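You operate a simulated robot arm through the tools that you are given. There is no shell and no other tool.

You run a simulated robot arm. Do the job below in one go: nothing can be reset, and whatever is moved stays where it is left.

TASK
Rinse the washed socks in fresh water with no pod.
Fine: drain the suds, shut the drain before filling, then run one wash; leave the socks in the tub and end with fill and dial off.

Only the result counts: the job must be done as asked and must still hold three seconds after the hand-in. Knocking over, shifting, dropping, spilling or breaking anything else fails it.

THE ROBOT
A 6-joint arm with a two-finger parallel gripper, fixed in place. Base frame: the origin is on the floor under the middle of its stand, x ahead of it, y to its left, z up; the work surface is at about z = 0.9. Units: m, degrees, N and s.
With the tool pointing down near the work surface it reaches from about 0.24 to 0.64 m from the base axis. Its first joint turns from -66.0 to 66.0 degrees. Payload 2.7 kg.
The tool frame sits at the grasp point between the pads (the TCP): z along the fingers, y along the line on which they close. The tips reach 0.023 m beyond it. The gripper opens to 0.094 m. The fingers are 0.038 m wide and 0.01 m thick; the gripper's body (0.054 by 0.096 m) begins 0.039 m behind the TCP.
Orientation is that of the tool frame in the base frame, as [roll, pitch, yaw] about the fixed x, y, z axes, in that order (R = Rz(yaw) Ry(pitch) Rx(roll)). With the fingers straight down and closing along the base's y, the tool's x points along the base's -x, its y along +y and its z along -z.

THE INTERFACE
- The arm moves only by the tool jog_arm. Its argument "series" is a list of rows, each a list of 3 entries, a list of its own where there are three numbers: the shift along the tool's x, y, z in units of 50 mm (1.0 is 50 mm), then the turn, a rotation vector about the tool's x, y, z in units of 6 degrees (1.0 is 6 degrees), then the gripper command, from -1 (fully open) to 1 (shut), values between in proportion. In form: [[[x, y, z], [rx, ry, rz], jaw], ...]. A call has 1 to 20 rows; each row shifts and turns the commanded pose from where the row before left it, along the tool's axes as they then stand. A call with a number of a shift or a turn outside -1 to 1 is refused whole. A row lasts 0.2 s, in which the tool goes at most 0.05 m and 8.6 degrees; a call with a longer step from one row to the next is refused whole, and so is a gripper value outside its range. Where a pose cannot be reached the arm comes as near as it can. A force on the tool above 60 N (or 10 N above the force at the start of the call, whichever is more), or a blocked arm, ends the call early, and 0.2 s more pass. The fingers move at their own pace (about 0.045 m/s each) and stop on an object; they squeeze with about 27 N. The grip force told is the motor's: it shows also when the fingers shut on nothing. Time passes only in rows, and 0.2 s behind the last, so rows that do not move let the fingers close. It gives the time, the measured TCP pose, the force on the tool (base axes), the opening and the grip force at its end, in the units of the frame above (readings bear some noise), with the torque about the TCP (base axes, N m) and any sound that the robot's microphone picked up.
- Cameras (640 x 400 px; columns grow to the right, rows downward): "scene" is fixed at [0.0615, -0.4267, 1.4196]; the picture's right is [0.85, -0.53, 0.00], its down [-0.29, -0.46, -0.84] and it looks along [0.45, 0.71, -0.55] (base axes); focal length 316 px, centre (320, 200). "wrist" rides on the gripper at [0.087, 0.016, -0.074] in the tool frame; the picture's right is [-0.18, 0.98, 0.00], its down [-0.58, -0.11, -0.81] and it looks along [-0.79, -0.15, 0.59] (tool axes); focal length 243 px, centre (320, 200). There is no depth. A picture from a camera that has moved, and an enlarged one, comes with that camera's place and axes in the base frame and with its lens. The place of the scene camera against the robot may be out by one fixed shift of up to 0.018 m in any direction.
- grab_frame(camera): a new picture of that camera. The clock stands still meanwhile.
- zoom(camera, box): a new picture of the part [left, top, right, bottom] of that camera's present view, enlarged. The clock stands still meanwhile.
- job_done(): hands the job in; it is judged then, once.

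Places have to be worked out from the pictures, the camera data and where the tool is seen. Open the gripper and draw the arm clear of the work before you hand the job in, unless the task says otherwise.

The tools are called after "Emit:" as name(argument=value, ...) on one line, values as JSON. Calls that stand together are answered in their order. jog_arm: Moves the arm, as the interface text tells. Its arguments: {"type":"object","properties":{"series":{"type":"array"}},"required":["series"]} The other tools are called the same way: grab_frame (camera) takes a picture; zoom (camera, box) takes an enlarged picture of a part of a camera's view; job_done () hands the job in.

At the start:

```text
t: 0.0
eef_pos: [0.405, 0.0456, 1.2192]
tcp_rot: [179.9, 0.0, -179.9]
wrist_force: [-0.5, 0.2, 0.0]
wrist_torque: [0.03, 0.01, 0.03]
opening: 0.0942
grip_force: 0.0
```

scene: 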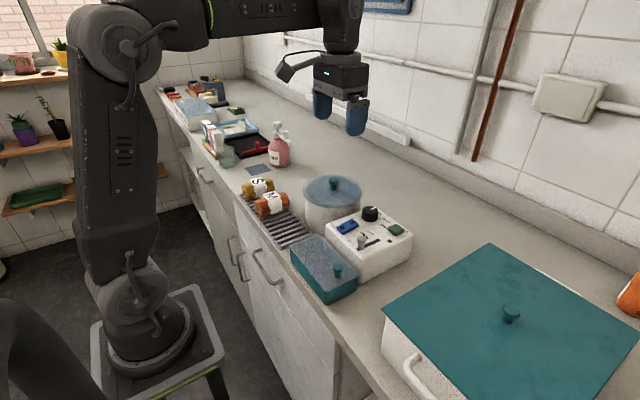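
wrist: 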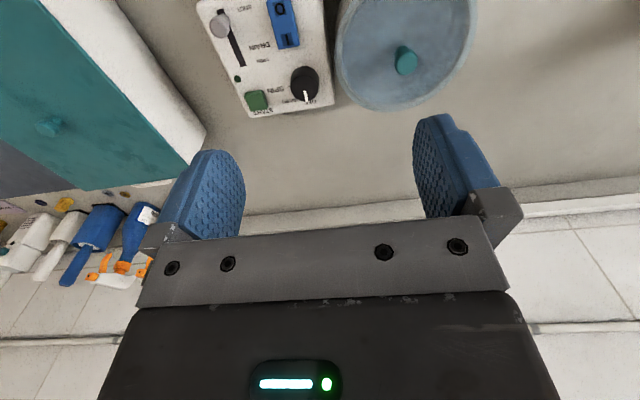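

I begin by looking closely at the control box and the tub to understand the controls.

Emit:
zoom(camera="scene", box=[280, 160, 440, 300])

Emit:
zoom(camera="wrist", box=[180, 0, 500, 130])

Emit:
zoom(camera="scene", box=[150, 80, 310, 220])

```text
2.86 times, centred on (360, 230) of scene
camera zoom: at [0.0615, -0.4267, 1.4196], right [0.85, -0.53, 0.0], down [-0.29, -0.46, -0.84], along [0.45, 0.71, -0.55], focal length 903 px, centre (206, 114)
```

zoom: 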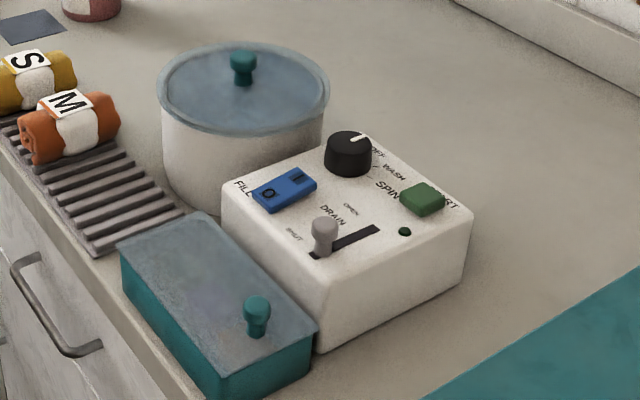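

```text
2.00 times, centred on (340, 65) of wrist
camera zoom: at [0.3175, 0.0619, 1.2927], right [0.18, 0.98, 0.0], down [0.58, -0.11, 0.81], along [0.79, -0.15, -0.59], focal length 485 px, centre (280, 470)
```

zoom: 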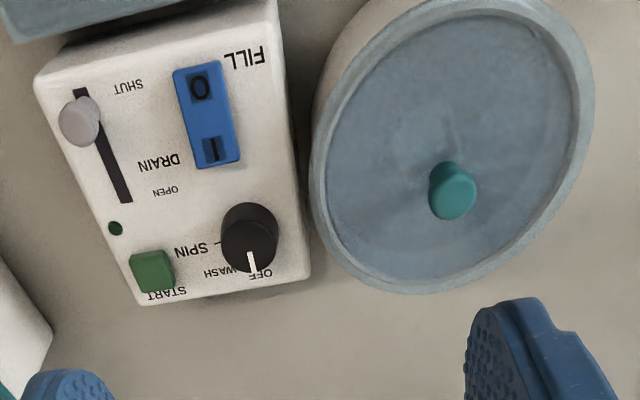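

```text
2.86 times, centred on (230, 150) of scene
camera zoom: at [0.0615, -0.4267, 1.4196], right [0.85, -0.53, 0.0], down [-0.29, -0.46, -0.84], along [0.45, 0.71, -0.55], focal length 903 px, centre (577, 343)
```

zoom: 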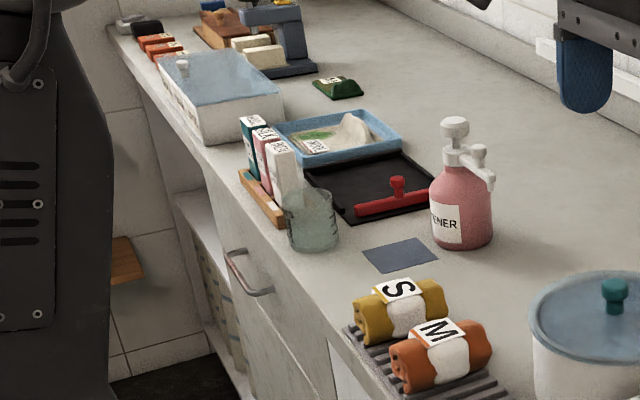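

The panel has a FILL rocker (0/I), a DRAIN slider (at SHUT), a dial (OFF/WASH/SPIN), a START button and a lamp. From the two views I place the dial near (0.47, 0.014), the rocker near (0.41, 0.005), the slot at y≈-0.058 and the tub centre near (0.445, 0.13). I move back and lower to get a closer view.

Emit:
jog_arm(series=[[[0.3, -0.304, 0.66], [0, 0, 0], -1], [[0.3, -0.304, 0.66], [0, 0, 0], -1], [[0.3, -0.304, 0.66], [0, 0, 0], -1], [[0, 0, 0], [0, 0, 0], -1]])

Emit:
grab_frame(camera="wrist")

Emit:
zoom(camera="wrist", box=[240, 30, 400, 200])

Emit:
zoom(camera="scene", box=[290, 160, 420, 260])

```text
t: 1.0
eef_pos: [0.36, 0.0003, 1.1184]
tcp_rot: [180.0, 0.2, -179.9]
wrist_force: [0.1, 0.2, -0.4]
wrist_torque: [0.02, -0.05, -0.01]
opening: 0.094
grip_force: 0.0
```

```text
taken
camera wrist: at [0.2735, 0.0162, 1.1919], right [0.18, 0.98, 0.0], down [0.58, -0.11, 0.81], along [0.79, -0.15, -0.59], focal length 243 px, centre (320, 200)
```

wrist: 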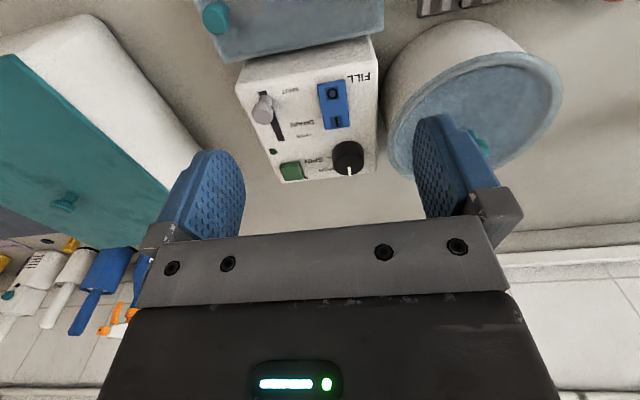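

```text
2.35 times, centred on (320, 115) of wrist
camera zoom: at [0.2735, 0.0162, 1.1919], right [0.18, 0.98, 0.0], down [0.58, -0.11, 0.81], along [0.79, -0.15, -0.59], focal length 571 px, centre (320, 400)
```

zoom: 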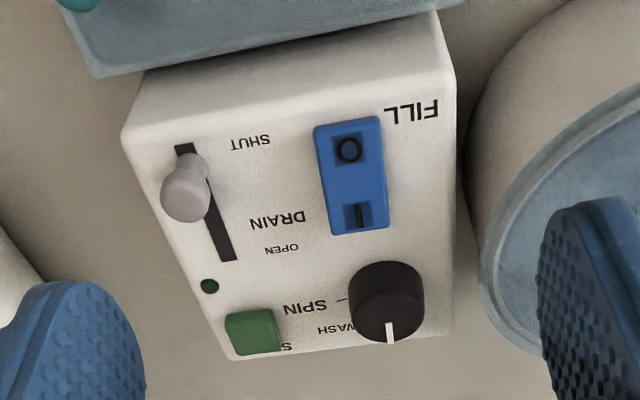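

```text
4.00 times, centred on (355, 210) of scene
camera zoom: at [0.0615, -0.4267, 1.4196], right [0.85, -0.53, 0.0], down [-0.29, -0.46, -0.84], along [0.45, 0.71, -0.55], focal length 1264 px, centre (180, 160)
```

zoom: 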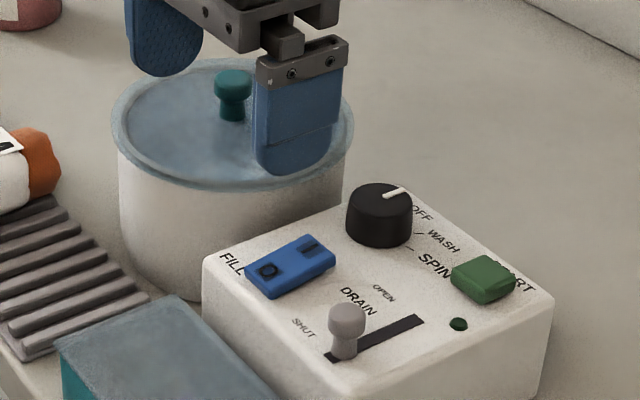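

The slot lies at y≈-0.060 from x≈0.386 to 0.444 on a top face at z≈0.975, and the drain knob's head is at about (0.391, -0.058, 1.0). I take tighter zooms on the dial's marks and on the tub to read the detents and see whether the lid lets me see the water.

Emit:
zoom(camera="scene", box=[370, 198, 420, 230])

Emit:
zoom(camera="wrist", box=[300, 120, 390, 190])

Emit:
zoom(camera="scene", box=[295, 165, 370, 240])

```text
12.50 times, centred on (395, 214) of scene
camera zoom: at [0.0615, -0.4267, 1.4196], right [0.85, -0.53, 0.0], down [-0.29, -0.46, -0.84], along [0.45, 0.71, -0.55], focal length 3951 px, centre (-618, 25)
```

zoom: 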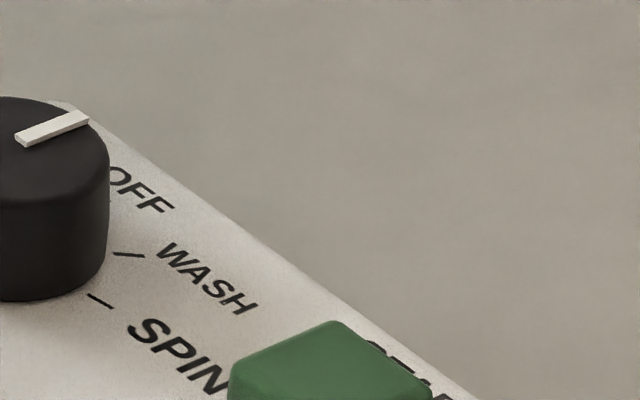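

```text
5.71 times, centred on (345, 155) of wrist
camera zoom: at [0.2735, 0.0162, 1.1919], right [0.18, 0.98, 0.0], down [0.58, -0.11, 0.81], along [0.79, -0.15, -0.59], focal length 1386 px, centre (177, 457)
```

zoom: 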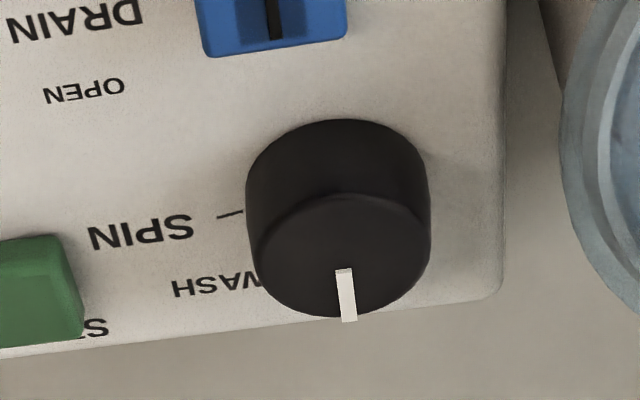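

```text
5.33 times, centred on (332, 202) of scene
camera zoom: at [0.0615, -0.4267, 1.4196], right [0.85, -0.53, 0.0], down [-0.29, -0.46, -0.84], along [0.45, 0.71, -0.55], focal length 1686 px, centre (253, 187)
```

zoom: 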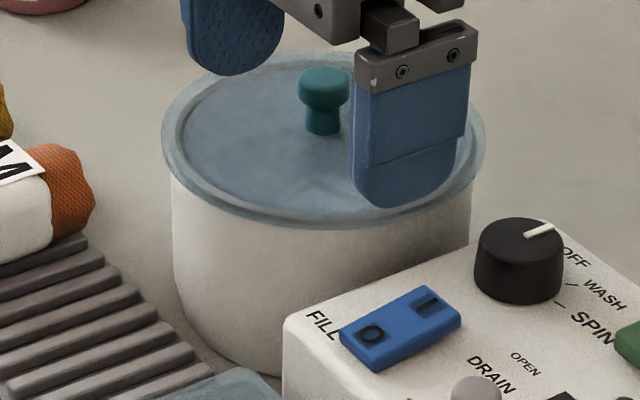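

The dial is centred at about (0.476, 0.012) with its top at z≈0.997. OFF is at about 0°, WASH about 43° clockwise from it and SPIN about 85°; the lid is opaque, so I will rely on sounds and the lamp. I go above the drain knob with the jaws half open.

Emit:
jog_arm(series=[[[-0.32, -0.59, 0], [0, 0, 0], -0.06], [[-0.32, -0.59, 0], [0, 0, 0], -0.06], [[0, 0, 0.7], [0, 0, 0], -0.06], [[0, 0, 0.7], [0, 0, 0], -0.06], [[0, 0, 0], [0, 0, 0], -0.06], [[0, 0, 0], [0, 0, 0], -0.06]])

Emit:
grab_frame(camera="wrist")

Emit:
zoom(camera="scene", box=[290, 160, 430, 260])

```text
t: 2.4
eef_pos: [0.3914, -0.0588, 1.0494]
tcp_rot: [-180.0, 0.1, -179.9]
wrist_force: [0.5, 1.1, -0.4]
wrist_torque: [-0.02, 0.03, -0.01]
opening: 0.0501
grip_force: 0.0
```

```text
taken
camera wrist: at [0.3049, -0.0425, 1.1229], right [0.18, 0.98, 0.0], down [0.58, -0.11, 0.81], along [0.79, -0.15, -0.59], focal length 243 px, centre (320, 200)
```

wrist: 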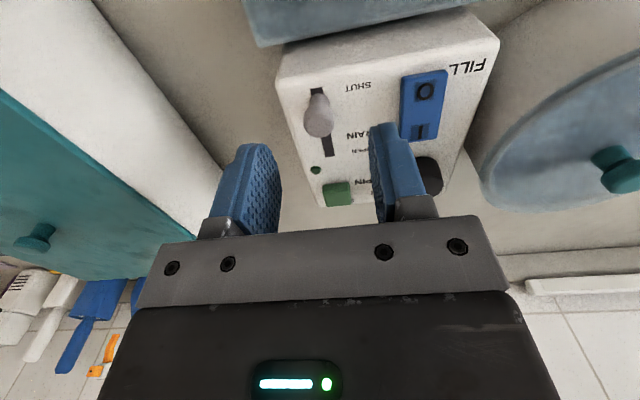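

```text
4.00 times, centred on (360, 210) of scene
camera zoom: at [0.0615, -0.4267, 1.4196], right [0.85, -0.53, 0.0], down [-0.29, -0.46, -0.84], along [0.45, 0.71, -0.55], focal length 1264 px, centre (160, 160)
```

zoom: 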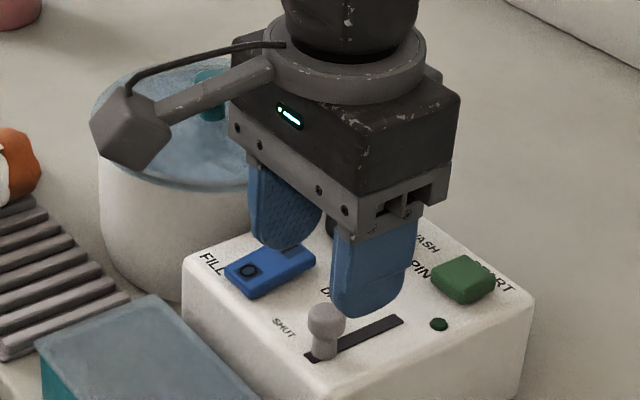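

The jaws straddle the knob, which I place at (0.390, -0.059). I lower about 41 mm and close on it.

Emit:
jog_arm(series=[[[0.03, 0, 0.4], [0, 0, 0], -0.06], [[0, 0, 0.4], [0, 0, 0], -0.06], [[0, 0, 0], [0, 0, 0], 1], [[0, 0, 0], [0, 0, 0], 1], [[0, 0, 0], [0, 0, 0], 1], [[0, 0, 0], [0, 0, 0], 1]])

Emit:
zoom(camera="scene", box=[290, 160, 430, 260])

```text
t: 3.8
eef_pos: [0.3889, -0.0597, 1.009]
tcp_rot: [-179.9, -0.1, -179.9]
wrist_force: [-0.3, -2.9, -4.0]
wrist_torque: [-0.04, -0.51, -0.05]
opening: 0.0184
grip_force: 45.0
```

```text
4.00 times, centred on (360, 210) of scene
camera zoom: at [0.0615, -0.4268, 1.4195], right [0.85, -0.53, 0.0], down [-0.29, -0.46, -0.84], along [0.45, 0.71, -0.55], focal length 1264 px, centre (160, 160)
```

zoom: 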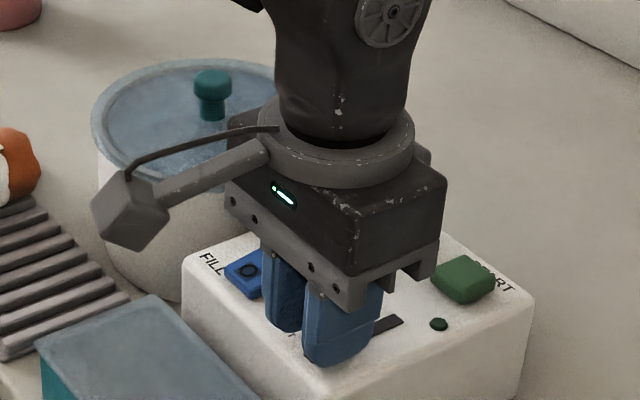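

I have the knob (opening 18 mm). I draw it toward OPEN (+x) in small steps.

Emit:
jog_arm(series=[[[-0.2, 0, 0], [0, 0, 0], 1], [[-0.2, 0, 0], [0, 0, 0], 1], [[-0.2, 0, 0], [0, 0, 0], 1], [[-0.2, 0, 0], [0, 0, 0], 1], [[0, 0, 0], [0, 0, 0], 1]])

Emit:
zoom(camera="wrist", box=[240, 30, 400, 200])

Emit:
zoom(camera="scene", box=[290, 160, 430, 260])

```text
t: 5.0
eef_pos: [0.429, -0.0599, 1.0091]
tcp_rot: [179.9, -0.2, -180.0]
wrist_force: [0.0, -8.6, -20.4]
wrist_torque: [-0.11, -0.61, -0.08]
opening: 0.0188
grip_force: 45.0
```

```text
2.35 times, centred on (320, 115) of wrist
camera zoom: at [0.3429, -0.0438, 1.083], right [0.18, 0.98, 0.0], down [0.58, -0.11, 0.8], along [0.79, -0.15, -0.59], focal length 571 px, centre (320, 400)
```

zoom: 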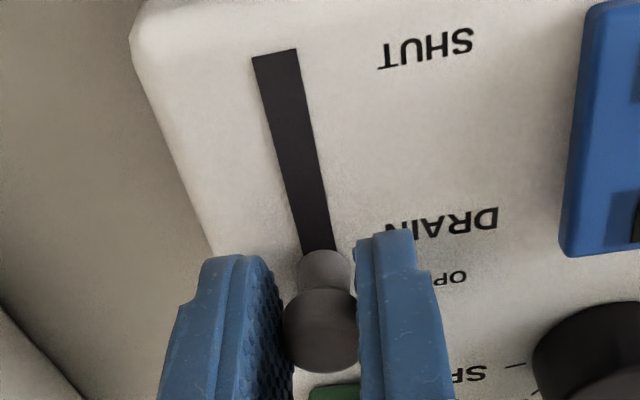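

```text
4.00 times, centred on (360, 210) of scene
camera zoom: at [0.0617, -0.427, 1.4195], right [0.85, -0.53, 0.0], down [-0.29, -0.46, -0.84], along [0.45, 0.71, -0.55], focal length 1264 px, centre (160, 160)
```

zoom: 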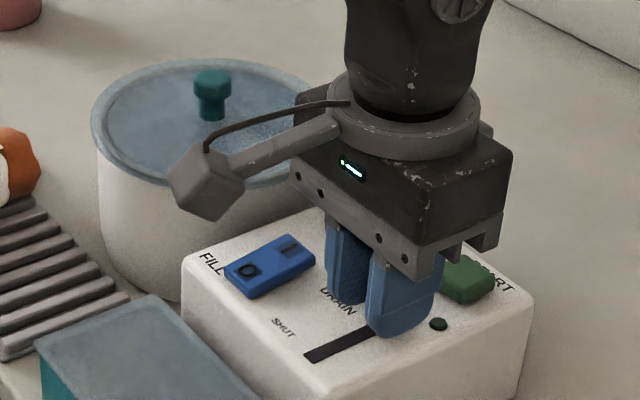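

The knob has moved about 40 mm along its slot with it still in the jaws. I push on a little further toward the OPEN end, gently.

Emit:
jog_arm(series=[[[-0.1, 0, 0], [0, 0, 0], 1], [[-0.1, 0, 0], [0, 0, 0], 1], [[0, 0, 0], [0, 0, 0], 1], [[0, 0, 0], [0, 0, 0], 1]])

Emit:
zoom(camera="wrist", box=[240, 30, 400, 200])

```text
t: 6.0
eef_pos: [0.4357, -0.0595, 1.0094]
tcp_rot: [-180.0, -0.6, -180.0]
wrist_force: [-32.4, -13.1, 2.6]
wrist_torque: [-0.14, 0.45, 0.0]
opening: 0.0187
grip_force: 45.3
```

```text
2.35 times, centred on (320, 115) of wrist
camera zoom: at [0.3503, -0.0438, 1.0842], right [0.18, 0.98, 0.0], down [0.59, -0.11, 0.8], along [0.79, -0.15, -0.6], focal length 571 px, centre (320, 400)
```

zoom: 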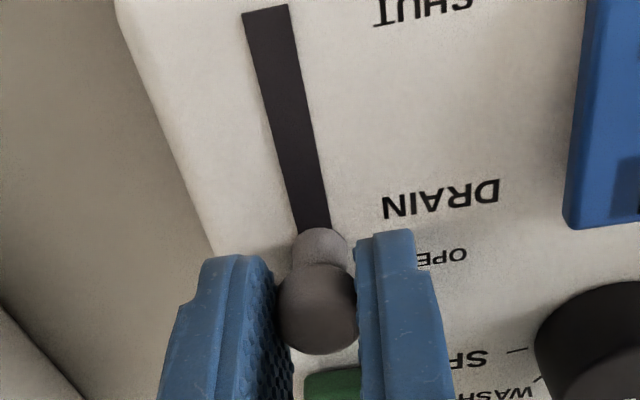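

Force in x jumped to -32 N at x=0.436, so the slider is at its OPEN stop. I ease off, open the jaws and let it drain while listening.

Emit:
jog_arm(series=[[[0.06, 0, 0], [0, 0, 0], 1], [[0, 0, 0], [0, 0, 0], -0.06], [[0, 0, 0], [0, 0, 0], -0.06], [[0, 0, 0], [0, 0, 0], -0.06], [[0, 0, 0], [0, 0, 0], -0.06]])

Emit:
zoom(camera="wrist", box=[240, 30, 400, 200])

Emit:
grab_frame(camera="scene")

```text
t: 7.2
eef_pos: [0.4366, -0.0592, 1.0099]
tcp_rot: [180.0, 0.0, -179.9]
wrist_force: [-0.6, 0.1, -0.3]
wrist_torque: [0.03, 0.05, 0.01]
opening: 0.0496
grip_force: 0.1
```

```text
2.35 times, centred on (320, 115) of wrist
camera zoom: at [0.3501, -0.0427, 1.084], right [0.18, 0.98, 0.0], down [0.58, -0.11, 0.81], along [0.79, -0.15, -0.59], focal length 571 px, centre (320, 400)
```

zoom: 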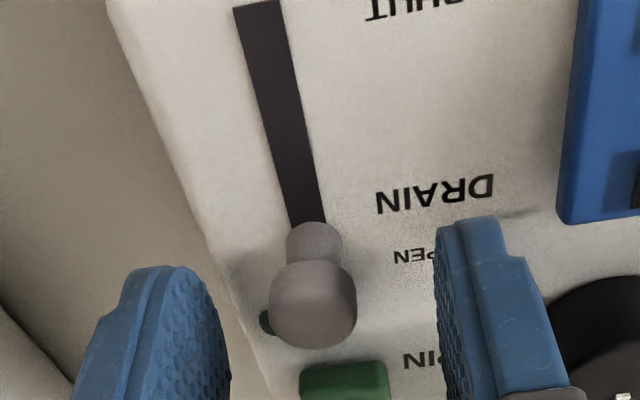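

```text
taken
```

scene: 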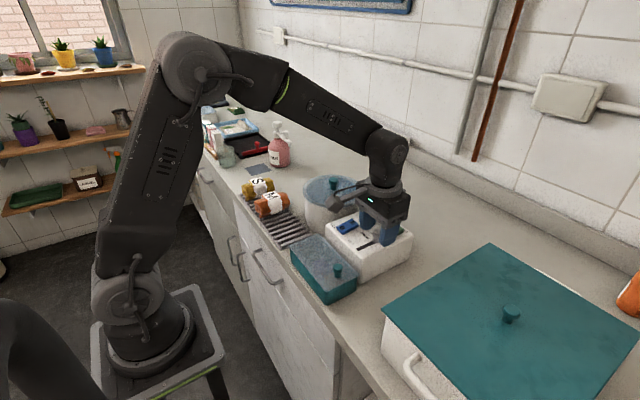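

The drain knob sits at the OPEN end and the jaws are free. I wait in place, listening for the water.

Emit:
jog_arm(series=[[[0, 0, 0], [0, 0, 0], -0.06], [[0, 0, 0], [0, 0, 0], -0.06], [[0, 0, 0], [0, 0, 0], -0.06], [[0, 0, 0], [0, 0, 0], -0.06], [[0, 0, 0], [0, 0, 0], -0.06], [[0, 0, 0], [0, 0, 0], -0.06], [[0, 0, 0], [0, 0, 0], -0.06], [[0, 0, 0], [0, 0, 0], -0.06], [[0, 0, 0], [0, 0, 0], -0.06], [[0, 0, 0], [0, 0, 0], -0.06]])

Emit:
zoom(camera="scene", box=[280, 160, 440, 300])

```text
t: 9.4
eef_pos: [0.4375, -0.0592, 1.01]
tcp_rot: [-180.0, 0.0, -179.9]
wrist_force: [-0.4, 0.1, -0.9]
wrist_torque: [0.0, -0.01, 0.0]
opening: 0.0499
grip_force: 0.2
```

```text
2.86 times, centred on (360, 230) of scene
camera zoom: at [0.0615, -0.4267, 1.4196], right [0.85, -0.53, 0.0], down [-0.29, -0.46, -0.84], along [0.45, 0.71, -0.55], focal length 903 px, centre (206, 114)
```

zoom: 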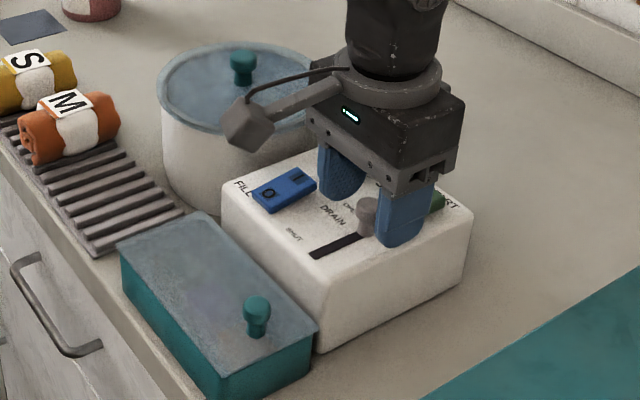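

No sound so far. The lids look faintly translucent, so while it drains I lift and view the tub lid from above with the wrist camera.

Emit:
jog_arm(series=[[[0, 0, -0.7], [0, 0, 0], -0.06], [[0, 0, -0.7], [0, 0, 0], -0.06], [[0, 0, -0.7], [0, 0, 0], -0.06], [[0, 0, -0.7], [0, 0, 0], -1], [[0.18, 0.8, 0], [0, 0, 0], -1], [[0.18, 0.8, 0], [0, 0, 0], -1], [[0.18, 0.8, 0], [0, 0, 0], -1], [[0.18, 0.8, 0], [0, 0, 0], -1], [[0, 0, 0], [0, 0, 0], -1], [[0, 0, 0], [0, 0, 0], -1]])

Emit:
grab_frame(camera="wrist")

Emit:
zoom(camera="wrist", box=[250, 10, 470, 150])

```text
t: 11.6
eef_pos: [0.3997, 0.1018, 1.151]
tcp_rot: [-180.0, -0.1, -179.8]
wrist_force: [0.8, 0.2, -0.6]
wrist_torque: [0.0, 0.0, -0.02]
opening: 0.0939
grip_force: 0.1
```

```text
taken
camera wrist: at [0.3126, 0.1183, 1.2255], right [0.18, 0.98, 0.0], down [0.58, -0.11, 0.81], along [0.79, -0.15, -0.59], focal length 243 px, centre (320, 200)
```

wrist: 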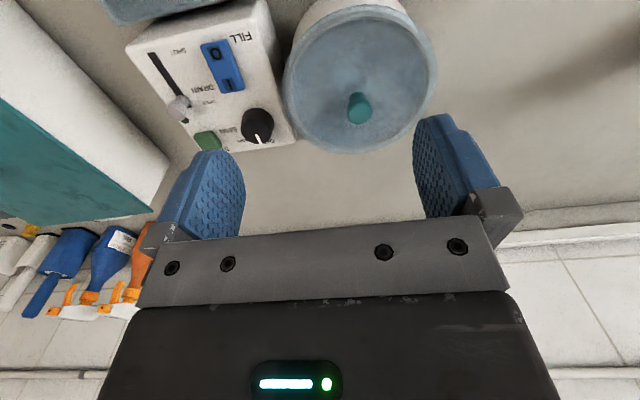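

```text
2.86 times, centred on (360, 80) of wrist
camera zoom: at [0.3126, 0.1183, 1.2255], right [0.18, 0.98, 0.0], down [0.58, -0.11, 0.81], along [0.79, -0.15, -0.59], focal length 693 px, centre (206, 543)
```

zoom: 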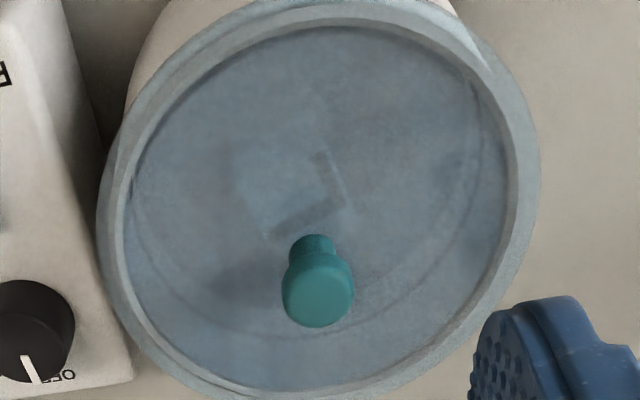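

The lid is translucent: I can now make out an inner ring and a shape inside. I wait another 2 s and compare to judge whether the level is still falling.

Emit:
jog_arm(series=[[[0, 0, 0], [0, 0, 0], -1], [[0, 0, 0], [0, 0, 0], -1], [[0, 0, 0], [0, 0, 0], -1], [[0, 0, 0], [0, 0, 0], -1], [[0, 0, 0], [0, 0, 0], -1], [[0, 0, 0], [0, 0, 0], -1], [[0, 0, 0], [0, 0, 0], -1], [[0, 0, 0], [0, 0, 0], -1], [[0, 0, 0], [0, 0, 0], -1], [[0, 0, 0], [0, 0, 0], -1]])

Emit:
zoom(camera="wrist", box=[250, 10, 470, 150])

Emit:
zoom(camera="scene", box=[280, 160, 440, 260])

```text
t: 13.8
eef_pos: [0.4, 0.1022, 1.1506]
tcp_rot: [179.9, 0.0, -179.9]
wrist_force: [0.1, 0.3, -0.7]
wrist_torque: [0.01, 0.01, 0.02]
opening: 0.094
grip_force: 0.0
```

```text
2.86 times, centred on (360, 80) of wrist
camera zoom: at [0.3127, 0.1181, 1.2254], right [0.18, 0.98, 0.0], down [0.58, -0.11, 0.81], along [0.79, -0.15, -0.59], focal length 693 px, centre (206, 543)
```

zoom: 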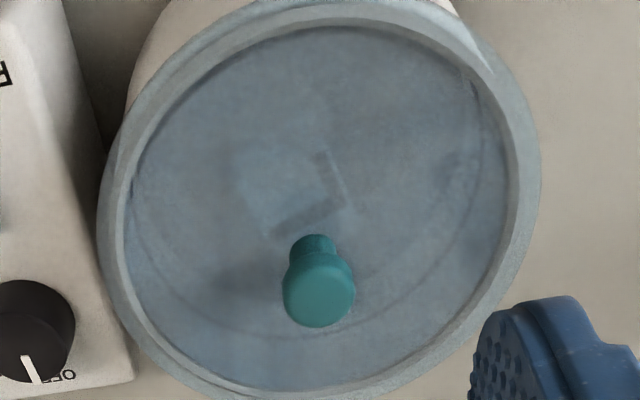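

```text
4.00 times, centred on (360, 210) of scene
camera zoom: at [0.0615, -0.4267, 1.4196], right [0.85, -0.53, 0.0], down [-0.29, -0.46, -0.84], along [0.45, 0.71, -0.55], focal length 1264 px, centre (160, 160)
```

zoom: 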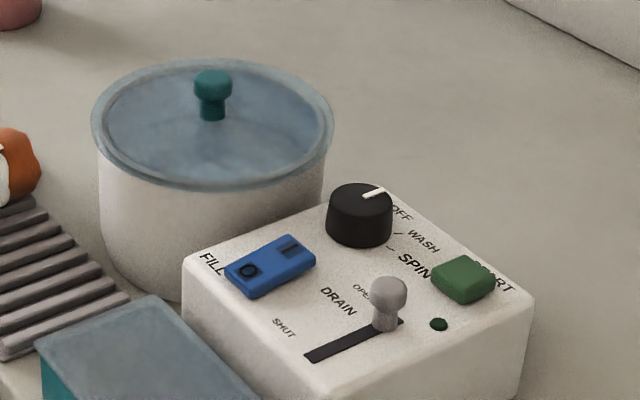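

The view is steady now. I zoom in tighter on the lid to understand the ring and the shape inside (water line, tub rim or socks).

Emit:
zoom(camera="wrist", box=[285, 15, 435, 105])

Emit:
zoom(camera="wrist", box=[320, 50, 400, 100])

Emit:
zoom(camera="scene", box=[300, 170, 370, 215])

```text
4.27 times, centred on (360, 60) of wrist
camera zoom: at [0.3127, 0.1181, 1.2254], right [0.18, 0.98, 0.0], down [0.58, -0.11, 0.81], along [0.79, -0.15, -0.59], focal length 1035 px, centre (149, 797)
```

zoom: 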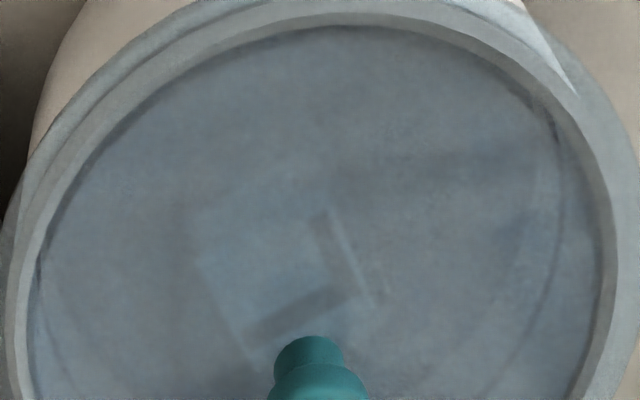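

```text
8.00 times, centred on (360, 75) of wrist
camera zoom: at [0.3127, 0.1181, 1.2254], right [0.18, 0.98, 0.0], down [0.58, -0.11, 0.81], along [0.79, -0.15, -0.59], focal length 1941 px, centre (0, 1200)
```

zoom: 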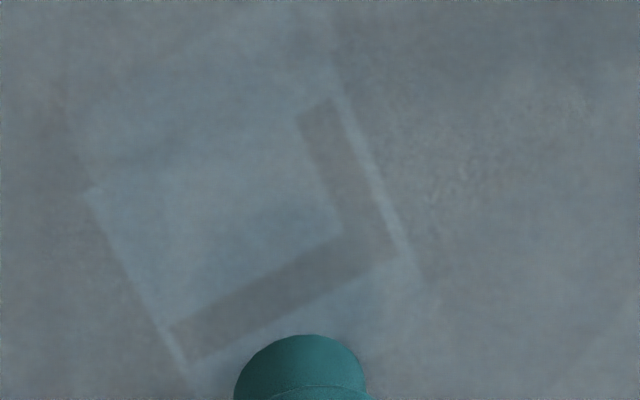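

```text
8.89 times, centred on (335, 192) of scene
camera zoom: at [0.0615, -0.4267, 1.4196], right [0.85, -0.53, 0.0], down [-0.29, -0.46, -0.84], along [0.45, 0.71, -0.55], focal length 2810 px, centre (187, 267)
```

zoom: 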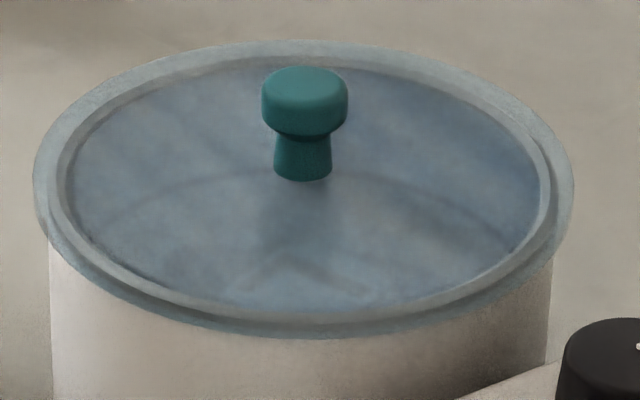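

Through the lid I can make out an "L" label, so the washed socks (L) are in the tub. I keep waiting with the drain open and check that nothing changes any more.

Emit:
jog_arm(series=[[[0, 0, 0], [0, 0, 0], -1], [[0, 0, 0], [0, 0, 0], -1], [[0, 0, 0], [0, 0, 0], -1], [[0, 0, 0], [0, 0, 0], -1], [[0, 0, 0], [0, 0, 0], -1], [[0, 0, 0], [0, 0, 0], -1], [[0, 0, 0], [0, 0, 0], -1], [[0, 0, 0], [0, 0, 0], -1], [[0, 0, 0], [0, 0, 0], -1], [[0, 0, 0], [0, 0, 0], -1], [[0, 0, 0], [0, 0, 0], -1], [[0, 0, 0], [0, 0, 0], -1], [[0, 0, 0], [0, 0, 0], -1], [[0, 0, 0], [0, 0, 0], -1], [[0, 0, 0], [0, 0, 0], -1], [[0, 0, 0], [0, 0, 0], -1], [[0, 0, 0], [0, 0, 0], -1], [[0, 0, 0], [0, 0, 0], -1], [[0, 0, 0], [0, 0, 0], -1], [[0, 0, 0], [0, 0, 0], -1]])

Emit:
zoom(camera="wrist", box=[285, 15, 435, 105])

Emit:
zoom(camera="scene", box=[300, 170, 370, 215])

```text
t: 18.0
eef_pos: [0.3989, 0.103, 1.151]
tcp_rot: [-180.0, 0.0, -179.9]
wrist_force: [0.8, -0.1, -0.5]
wrist_torque: [0.03, 0.0, -0.02]
opening: 0.0943
grip_force: 0.0
```

```text
4.27 times, centred on (360, 60) of wrist
camera zoom: at [0.3127, 0.1181, 1.2254], right [0.18, 0.98, 0.0], down [0.58, -0.11, 0.81], along [0.79, -0.15, -0.59], focal length 1035 px, centre (149, 797)
```

zoom: 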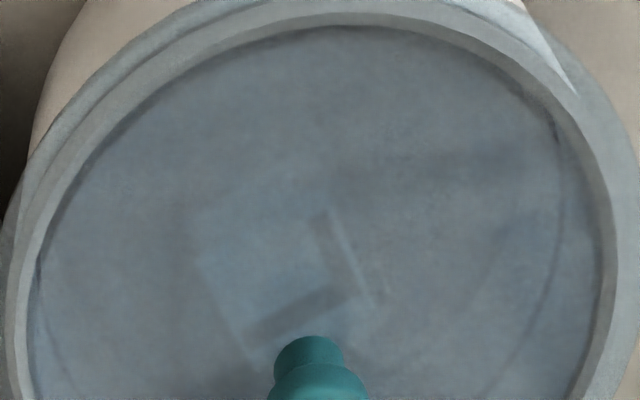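

```text
8.89 times, centred on (335, 192) of scene
camera zoom: at [0.0615, -0.4267, 1.4196], right [0.85, -0.53, 0.0], down [-0.29, -0.46, -0.84], along [0.45, 0.71, -0.55], focal length 2810 px, centre (187, 267)
```

zoom: 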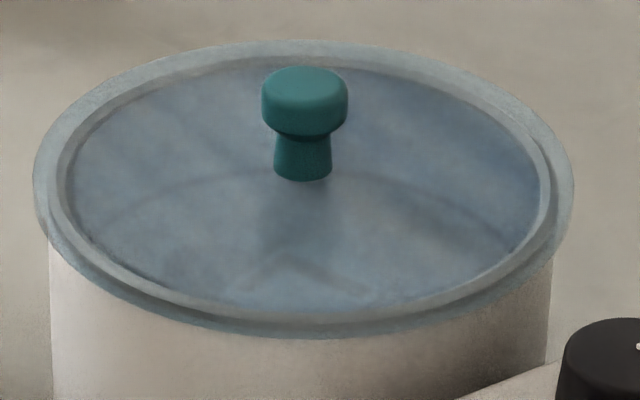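

Nothing visible changes over 4 s. Extra draining time does no harm, so I wait a bit longer to be sure the tub is empty before shutting the drain.

Emit:
jog_arm(series=[[[0, 0, 0], [0, 0, 0], -1], [[0, 0, 0], [0, 0, 0], -1], [[0, 0, 0], [0, 0, 0], -1], [[0, 0, 0], [0, 0, 0], -1], [[0, 0, 0], [0, 0, 0], -1], [[0, 0, 0], [0, 0, 0], -1], [[0, 0, 0], [0, 0, 0], -1], [[0, 0, 0], [0, 0, 0], -1], [[0, 0, 0], [0, 0, 0], -1], [[0, 0, 0], [0, 0, 0], -1], [[0, 0, 0], [0, 0, 0], -1], [[0, 0, 0], [0, 0, 0], -1], [[0, 0, 0], [0, 0, 0], -1], [[0, 0, 0], [0, 0, 0], -1], [[0, 0, 0], [0, 0, 0], -1], [[0, 0, 0], [0, 0, 0], -1], [[0, 0, 0], [0, 0, 0], -1], [[0, 0, 0], [0, 0, 0], -1], [[0, 0, 0], [0, 0, 0], -1], [[0, 0, 0], [0, 0, 0], -1]])

Emit:
jog_arm(series=[[[0, 0, 0], [0, 0, 0], -1], [[0, 0, 0], [0, 0, 0], -1], [[0, 0, 0], [0, 0, 0], -1], [[0, 0, 0], [0, 0, 0], -1], [[0, 0, 0], [0, 0, 0], -1], [[0, 0, 0], [0, 0, 0], -1], [[0, 0, 0], [0, 0, 0], -1], [[0, 0, 0], [0, 0, 0], -1], [[0, 0, 0], [0, 0, 0], -1], [[0, 0, 0], [0, 0, 0], -1], [[0, 0, 0], [0, 0, 0], -1], [[0, 0, 0], [0, 0, 0], -1], [[0, 0, 0], [0, 0, 0], -1], [[0, 0, 0], [0, 0, 0], -1], [[0, 0, 0], [0, 0, 0], -1], [[0, 0, 0], [0, 0, 0], -1], [[0, 0, 0], [0, 0, 0], -1], [[0, 0, 0], [0, 0, 0], -1], [[0, 0, 0], [0, 0, 0], -1], [[0, 0, 0], [0, 0, 0], -1]])

Emit:
zoom(camera="wrist", box=[285, 15, 435, 105])

Emit:
zoom(camera="scene", box=[300, 170, 370, 215])

```text
t: 22.2
eef_pos: [0.3993, 0.102, 1.1523]
tcp_rot: [180.0, -0.1, -179.9]
wrist_force: [0.0, 0.2, 0.6]
wrist_torque: [-0.01, 0.0, 0.01]
opening: 0.0941
grip_force: 0.1
```

```text
t: 26.4
eef_pos: [0.3986, 0.1024, 1.1516]
tcp_rot: [-180.0, 0.0, -179.9]
wrist_force: [0.2, 0.6, -0.4]
wrist_torque: [-0.01, 0.02, -0.01]
opening: 0.0938
grip_force: 0.2
```

```text
4.27 times, centred on (360, 60) of wrist
camera zoom: at [0.3127, 0.1181, 1.2254], right [0.18, 0.98, 0.0], down [0.58, -0.11, 0.81], along [0.79, -0.15, -0.59], focal length 1035 px, centre (149, 797)
```

zoom: 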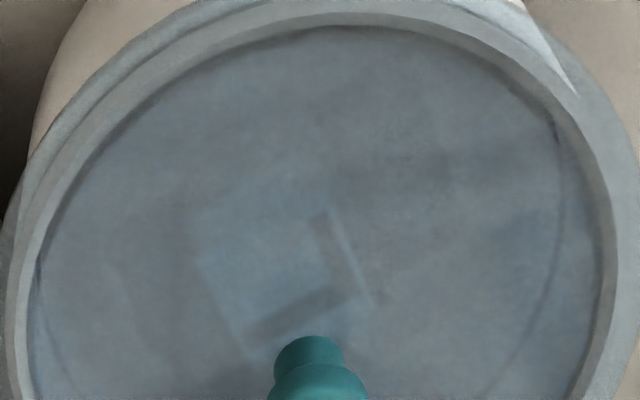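

```text
8.89 times, centred on (335, 192) of scene
camera zoom: at [0.0615, -0.4267, 1.4196], right [0.85, -0.53, 0.0], down [-0.29, -0.46, -0.84], along [0.45, 0.71, -0.55], focal length 2810 px, centre (187, 267)
```

zoom: 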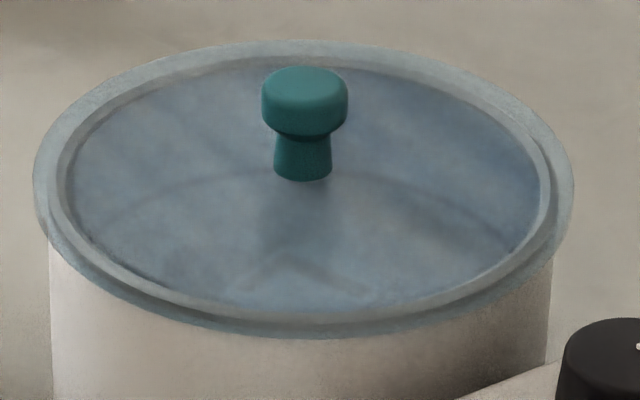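

The wrist view seems to change subtly (the texture near the lower left). I look at the whole lower part of the lid to check whether a level is still sinking.

Emit:
zoom(camera="wrist", box=[280, 60, 440, 155])

Emit:
zoom(camera="wrist", box=[250, 10, 470, 150])

```text
4.00 times, centred on (360, 108) of wrist
camera zoom: at [0.3127, 0.1181, 1.2254], right [0.18, 0.98, 0.0], down [0.58, -0.11, 0.81], along [0.79, -0.15, -0.59], focal length 970 px, centre (160, 570)
```

zoom: 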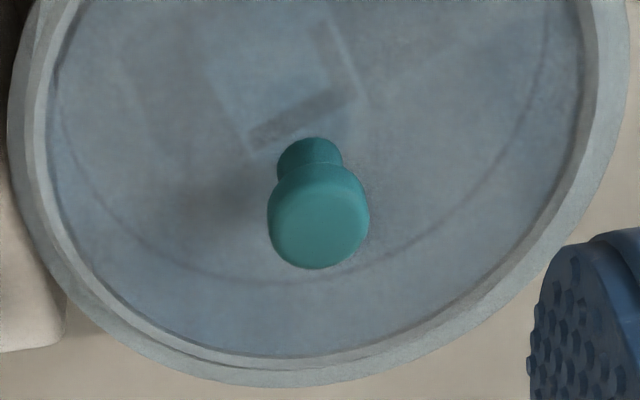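

```text
2.86 times, centred on (360, 80) of wrist
camera zoom: at [0.3127, 0.1181, 1.2254], right [0.18, 0.98, 0.0], down [0.58, -0.11, 0.81], along [0.79, -0.15, -0.59], focal length 693 px, centre (206, 543)
```

zoom: 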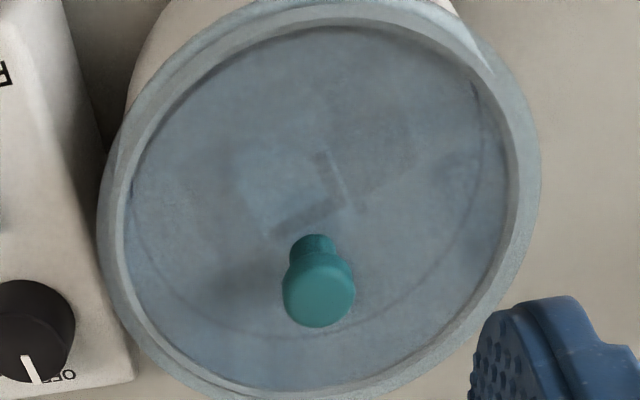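

Between t=11.6 and t=26.4 the sock roll's outline has become more distinct, so murky water may still be going down. I keep draining and compare again.

Emit:
jog_arm(series=[[[0, 0, 0], [0, 0, 0], -1], [[0, 0, 0], [0, 0, 0], -1], [[0, 0, 0], [0, 0, 0], -1], [[0, 0, 0], [0, 0, 0], -1], [[0, 0, 0], [0, 0, 0], -1], [[0, 0, 0], [0, 0, 0], -1], [[0, 0, 0], [0, 0, 0], -1], [[0, 0, 0], [0, 0, 0], -1], [[0, 0, 0], [0, 0, 0], -1], [[0, 0, 0], [0, 0, 0], -1], [[0, 0, 0], [0, 0, 0], -1], [[0, 0, 0], [0, 0, 0], -1], [[0, 0, 0], [0, 0, 0], -1], [[0, 0, 0], [0, 0, 0], -1], [[0, 0, 0], [0, 0, 0], -1], [[0, 0, 0], [0, 0, 0], -1], [[0, 0, 0], [0, 0, 0], -1], [[0, 0, 0], [0, 0, 0], -1], [[0, 0, 0], [0, 0, 0], -1], [[0, 0, 0], [0, 0, 0], -1]])

Emit:
jog_arm(series=[[[0, 0, 0], [0, 0, 0], -1], [[0, 0, 0], [0, 0, 0], -1], [[0, 0, 0], [0, 0, 0], -1], [[0, 0, 0], [0, 0, 0], -1], [[0, 0, 0], [0, 0, 0], -1], [[0, 0, 0], [0, 0, 0], -1], [[0, 0, 0], [0, 0, 0], -1], [[0, 0, 0], [0, 0, 0], -1], [[0, 0, 0], [0, 0, 0], -1], [[0, 0, 0], [0, 0, 0], -1], [[0, 0, 0], [0, 0, 0], -1], [[0, 0, 0], [0, 0, 0], -1], [[0, 0, 0], [0, 0, 0], -1], [[0, 0, 0], [0, 0, 0], -1], [[0, 0, 0], [0, 0, 0], -1], [[0, 0, 0], [0, 0, 0], -1], [[0, 0, 0], [0, 0, 0], -1], [[0, 0, 0], [0, 0, 0], -1], [[0, 0, 0], [0, 0, 0], -1], [[0, 0, 0], [0, 0, 0], -1]])

Emit:
zoom(camera="wrist", box=[280, 60, 440, 155])

Emit:
zoom(camera="wrist", box=[250, 10, 470, 150])

```text
t: 30.6
eef_pos: [0.3999, 0.1016, 1.1513]
tcp_rot: [-179.9, -0.1, -180.0]
wrist_force: [-0.1, -0.1, 1.2]
wrist_torque: [0.02, -0.04, 0.0]
opening: 0.094
grip_force: 0.1
```

```text
t: 34.8
eef_pos: [0.399, 0.1018, 1.1522]
tcp_rot: [-180.0, 0.1, -179.9]
wrist_force: [0.9, 0.3, -0.1]
wrist_torque: [0.01, 0.0, -0.03]
opening: 0.094
grip_force: 0.1
```

```text
4.00 times, centred on (360, 108) of wrist
camera zoom: at [0.3127, 0.1181, 1.2254], right [0.18, 0.98, 0.0], down [0.58, -0.11, 0.81], along [0.79, -0.15, -0.59], focal length 970 px, centre (160, 570)
```

zoom: 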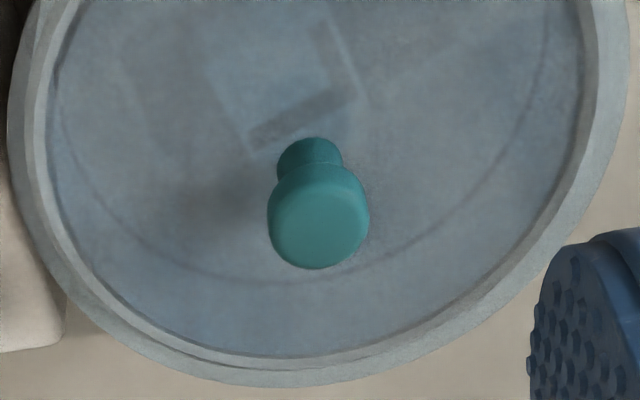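

```text
2.86 times, centred on (360, 80) of wrist
camera zoom: at [0.3127, 0.1181, 1.2254], right [0.18, 0.98, 0.0], down [0.58, -0.11, 0.81], along [0.79, -0.15, -0.59], focal length 693 px, centre (206, 543)
```

zoom: 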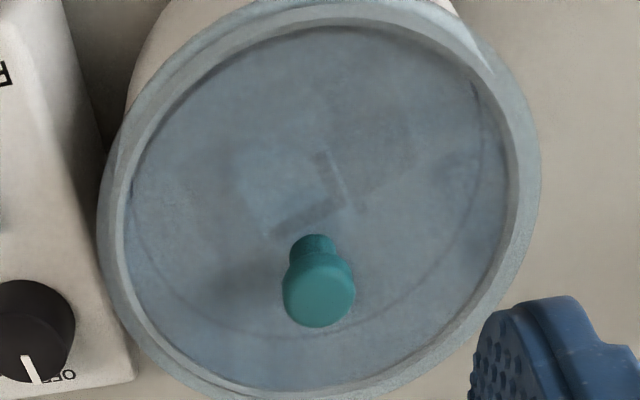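

Nothing changes from t=26 to t=35, so the tub is drained. I go back over the drain knob at (0.437, -0.059) with half-open jaws and lower onto it.

Emit:
jog_arm(series=[[[-0.188, -0.805, 0], [0, 0, 0], -0.06], [[-0.188, -0.805, 0], [0, 0, 0], -0.06], [[-0.188, -0.805, 0], [0, 0, 0], -0.06], [[-0.188, -0.805, 0], [0, 0, 0], -0.06], [[0, 0, 0.7], [0, 0, 0], -0.06], [[0, 0, 0.7], [0, 0, 0], -0.06], [[0, 0, 0], [0, 0, 0], -0.06], [[0, 0, 0], [0, 0, 0], -0.06]])

Emit:
zoom(camera="wrist", box=[220, 0, 420, 200])

```text
t: 36.6
eef_pos: [0.4376, -0.0571, 1.0783]
tcp_rot: [-180.0, 0.0, -180.0]
wrist_force: [-0.5, 0.2, 1.3]
wrist_torque: [0.01, -0.01, -0.03]
opening: 0.0499
grip_force: 0.1
```

```text
2.00 times, centred on (320, 100) of wrist
camera zoom: at [0.3515, -0.0411, 1.1528], right [0.18, 0.98, 0.0], down [0.58, -0.11, 0.81], along [0.79, -0.15, -0.59], focal length 485 px, centre (320, 400)
```

zoom: 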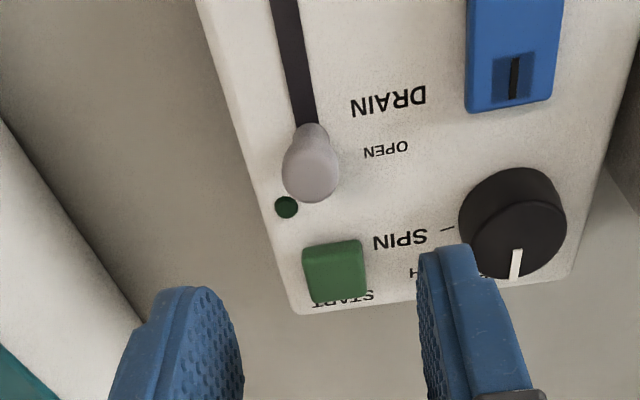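

The knob head is at (0.435, -0.060), well inside the jaws. I lower the remaining 69 mm, close on it and draw it back toward SHUT.

Emit:
jog_arm(series=[[[0.03, -0.04, 0.7], [0, 0, 0], -0.06], [[0, 0, 0.68], [0, 0, 0], -0.06], [[0, 0, 0], [0, 0, 0], 1], [[0, 0, 0], [0, 0, 0], 1], [[0, 0, 0], [0, 0, 0], 1], [[0, 0, 0], [0, 0, 0], 1]])

```text
t: 38.0
eef_pos: [0.4372, -0.0583, 1.0082]
tcp_rot: [-180.0, 0.1, 180.0]
wrist_force: [0.0, -3.4, -5.0]
wrist_torque: [-0.04, -0.75, -0.01]
opening: 0.0184
grip_force: 44.9
```

The knob is held again. I draw it 40 mm toward SHUT, then finish in small steps against the stop.

Emit:
jog_arm(series=[[[0.2, 0, 0], [0, 0, 0], 1], [[0.2, 0, 0], [0, 0, 0], 1], [[0.2, 0, 0], [0, 0, 0], 1], [[0.2, 0, 0], [0, 0, 0], 1], [[0, 0, 0], [0, 0, 0], 1]])

Emit:
jog_arm(series=[[[0.08, 0, 0], [0, 0, 0], 1], [[0.08, 0, 0], [0, 0, 0], 1], [[0.04, 0, 0], [0, 0, 0], 1], [[0, 0, 0], [0, 0, 0], 1]])

Emit:
zoom(camera="wrist", box=[220, 0, 420, 200])

```text
t: 39.2
eef_pos: [0.3974, -0.0596, 1.0094]
tcp_rot: [-179.9, -0.1, -179.9]
wrist_force: [8.3, 0.8, -17.2]
wrist_torque: [0.05, 0.66, -0.09]
opening: 0.0186
grip_force: 44.6
```

```text
t: 40.2
eef_pos: [0.3914, -0.06, 1.0114]
tcp_rot: [-180.0, 0.9, -179.9]
wrist_force: [29.7, 27.1, 2.1]
wrist_torque: [0.42, -0.67, 0.06]
opening: 0.0185
grip_force: 44.7
```

```text
2.00 times, centred on (320, 100) of wrist
camera zoom: at [0.3028, -0.0442, 1.0848], right [0.18, 0.98, 0.0], down [0.57, -0.11, 0.82], along [0.8, -0.15, -0.58], focal length 485 px, centre (320, 400)
```

zoom: 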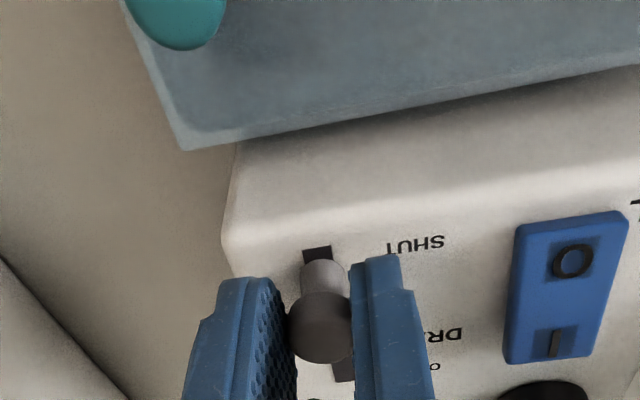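

The x force rose to +30 N at x=0.391: the slider is back at its SHUT stop. I ease off, open and lift clear.

Emit:
jog_arm(series=[[[-0.06, 0, 0], [0, 0, 0], 1], [[0, 0, 0], [0, 0, 0], -0.06], [[0, 0, 0], [0, 0, 0], -0.06], [[0, 0, 0], [0, 0, 0], -0.06], [[0, 0, -0.5], [0, 0, 0], -0.06], [[0, 0, -0.7], [0, 0, 0], -0.06], [[0, 0, -0.7], [0, 0, 0], -0.06], [[0, 0, 0], [0, 0, 0], -0.06]])

Emit:
grab_frame(camera="wrist")

Emit:
zoom(camera="wrist", box=[240, 30, 400, 200])

Emit:
zoom(camera="scene", box=[290, 160, 430, 260])

```text
t: 42.0
eef_pos: [0.3881, -0.0638, 1.1065]
tcp_rot: [-179.9, 0.0, -179.9]
wrist_force: [-0.1, 0.1, 0.5]
wrist_torque: [0.0, 0.0, -0.01]
opening: 0.0501
grip_force: 0.1
```

```text
taken
camera wrist: at [0.3017, -0.0475, 1.1815], right [0.18, 0.98, 0.0], down [0.58, -0.11, 0.81], along [0.79, -0.15, -0.59], focal length 243 px, centre (320, 200)
```

wrist: 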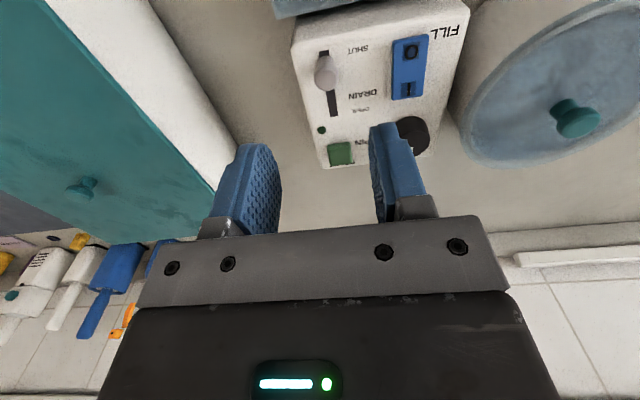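

```text
2.35 times, centred on (320, 115) of wrist
camera zoom: at [0.3017, -0.0475, 1.1815], right [0.18, 0.98, 0.0], down [0.58, -0.11, 0.81], along [0.79, -0.15, -0.59], focal length 571 px, centre (320, 400)
```

zoom: 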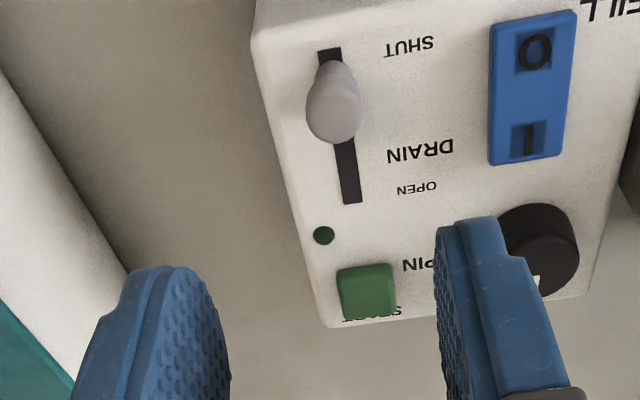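

```text
4.00 times, centred on (360, 210) of scene
camera zoom: at [0.0615, -0.4267, 1.4196], right [0.85, -0.53, 0.0], down [-0.29, -0.46, -0.84], along [0.45, 0.71, -0.55], focal length 1264 px, centre (160, 160)
```

zoom: 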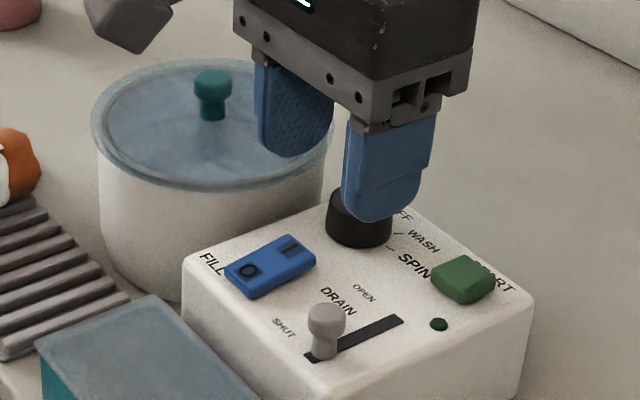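

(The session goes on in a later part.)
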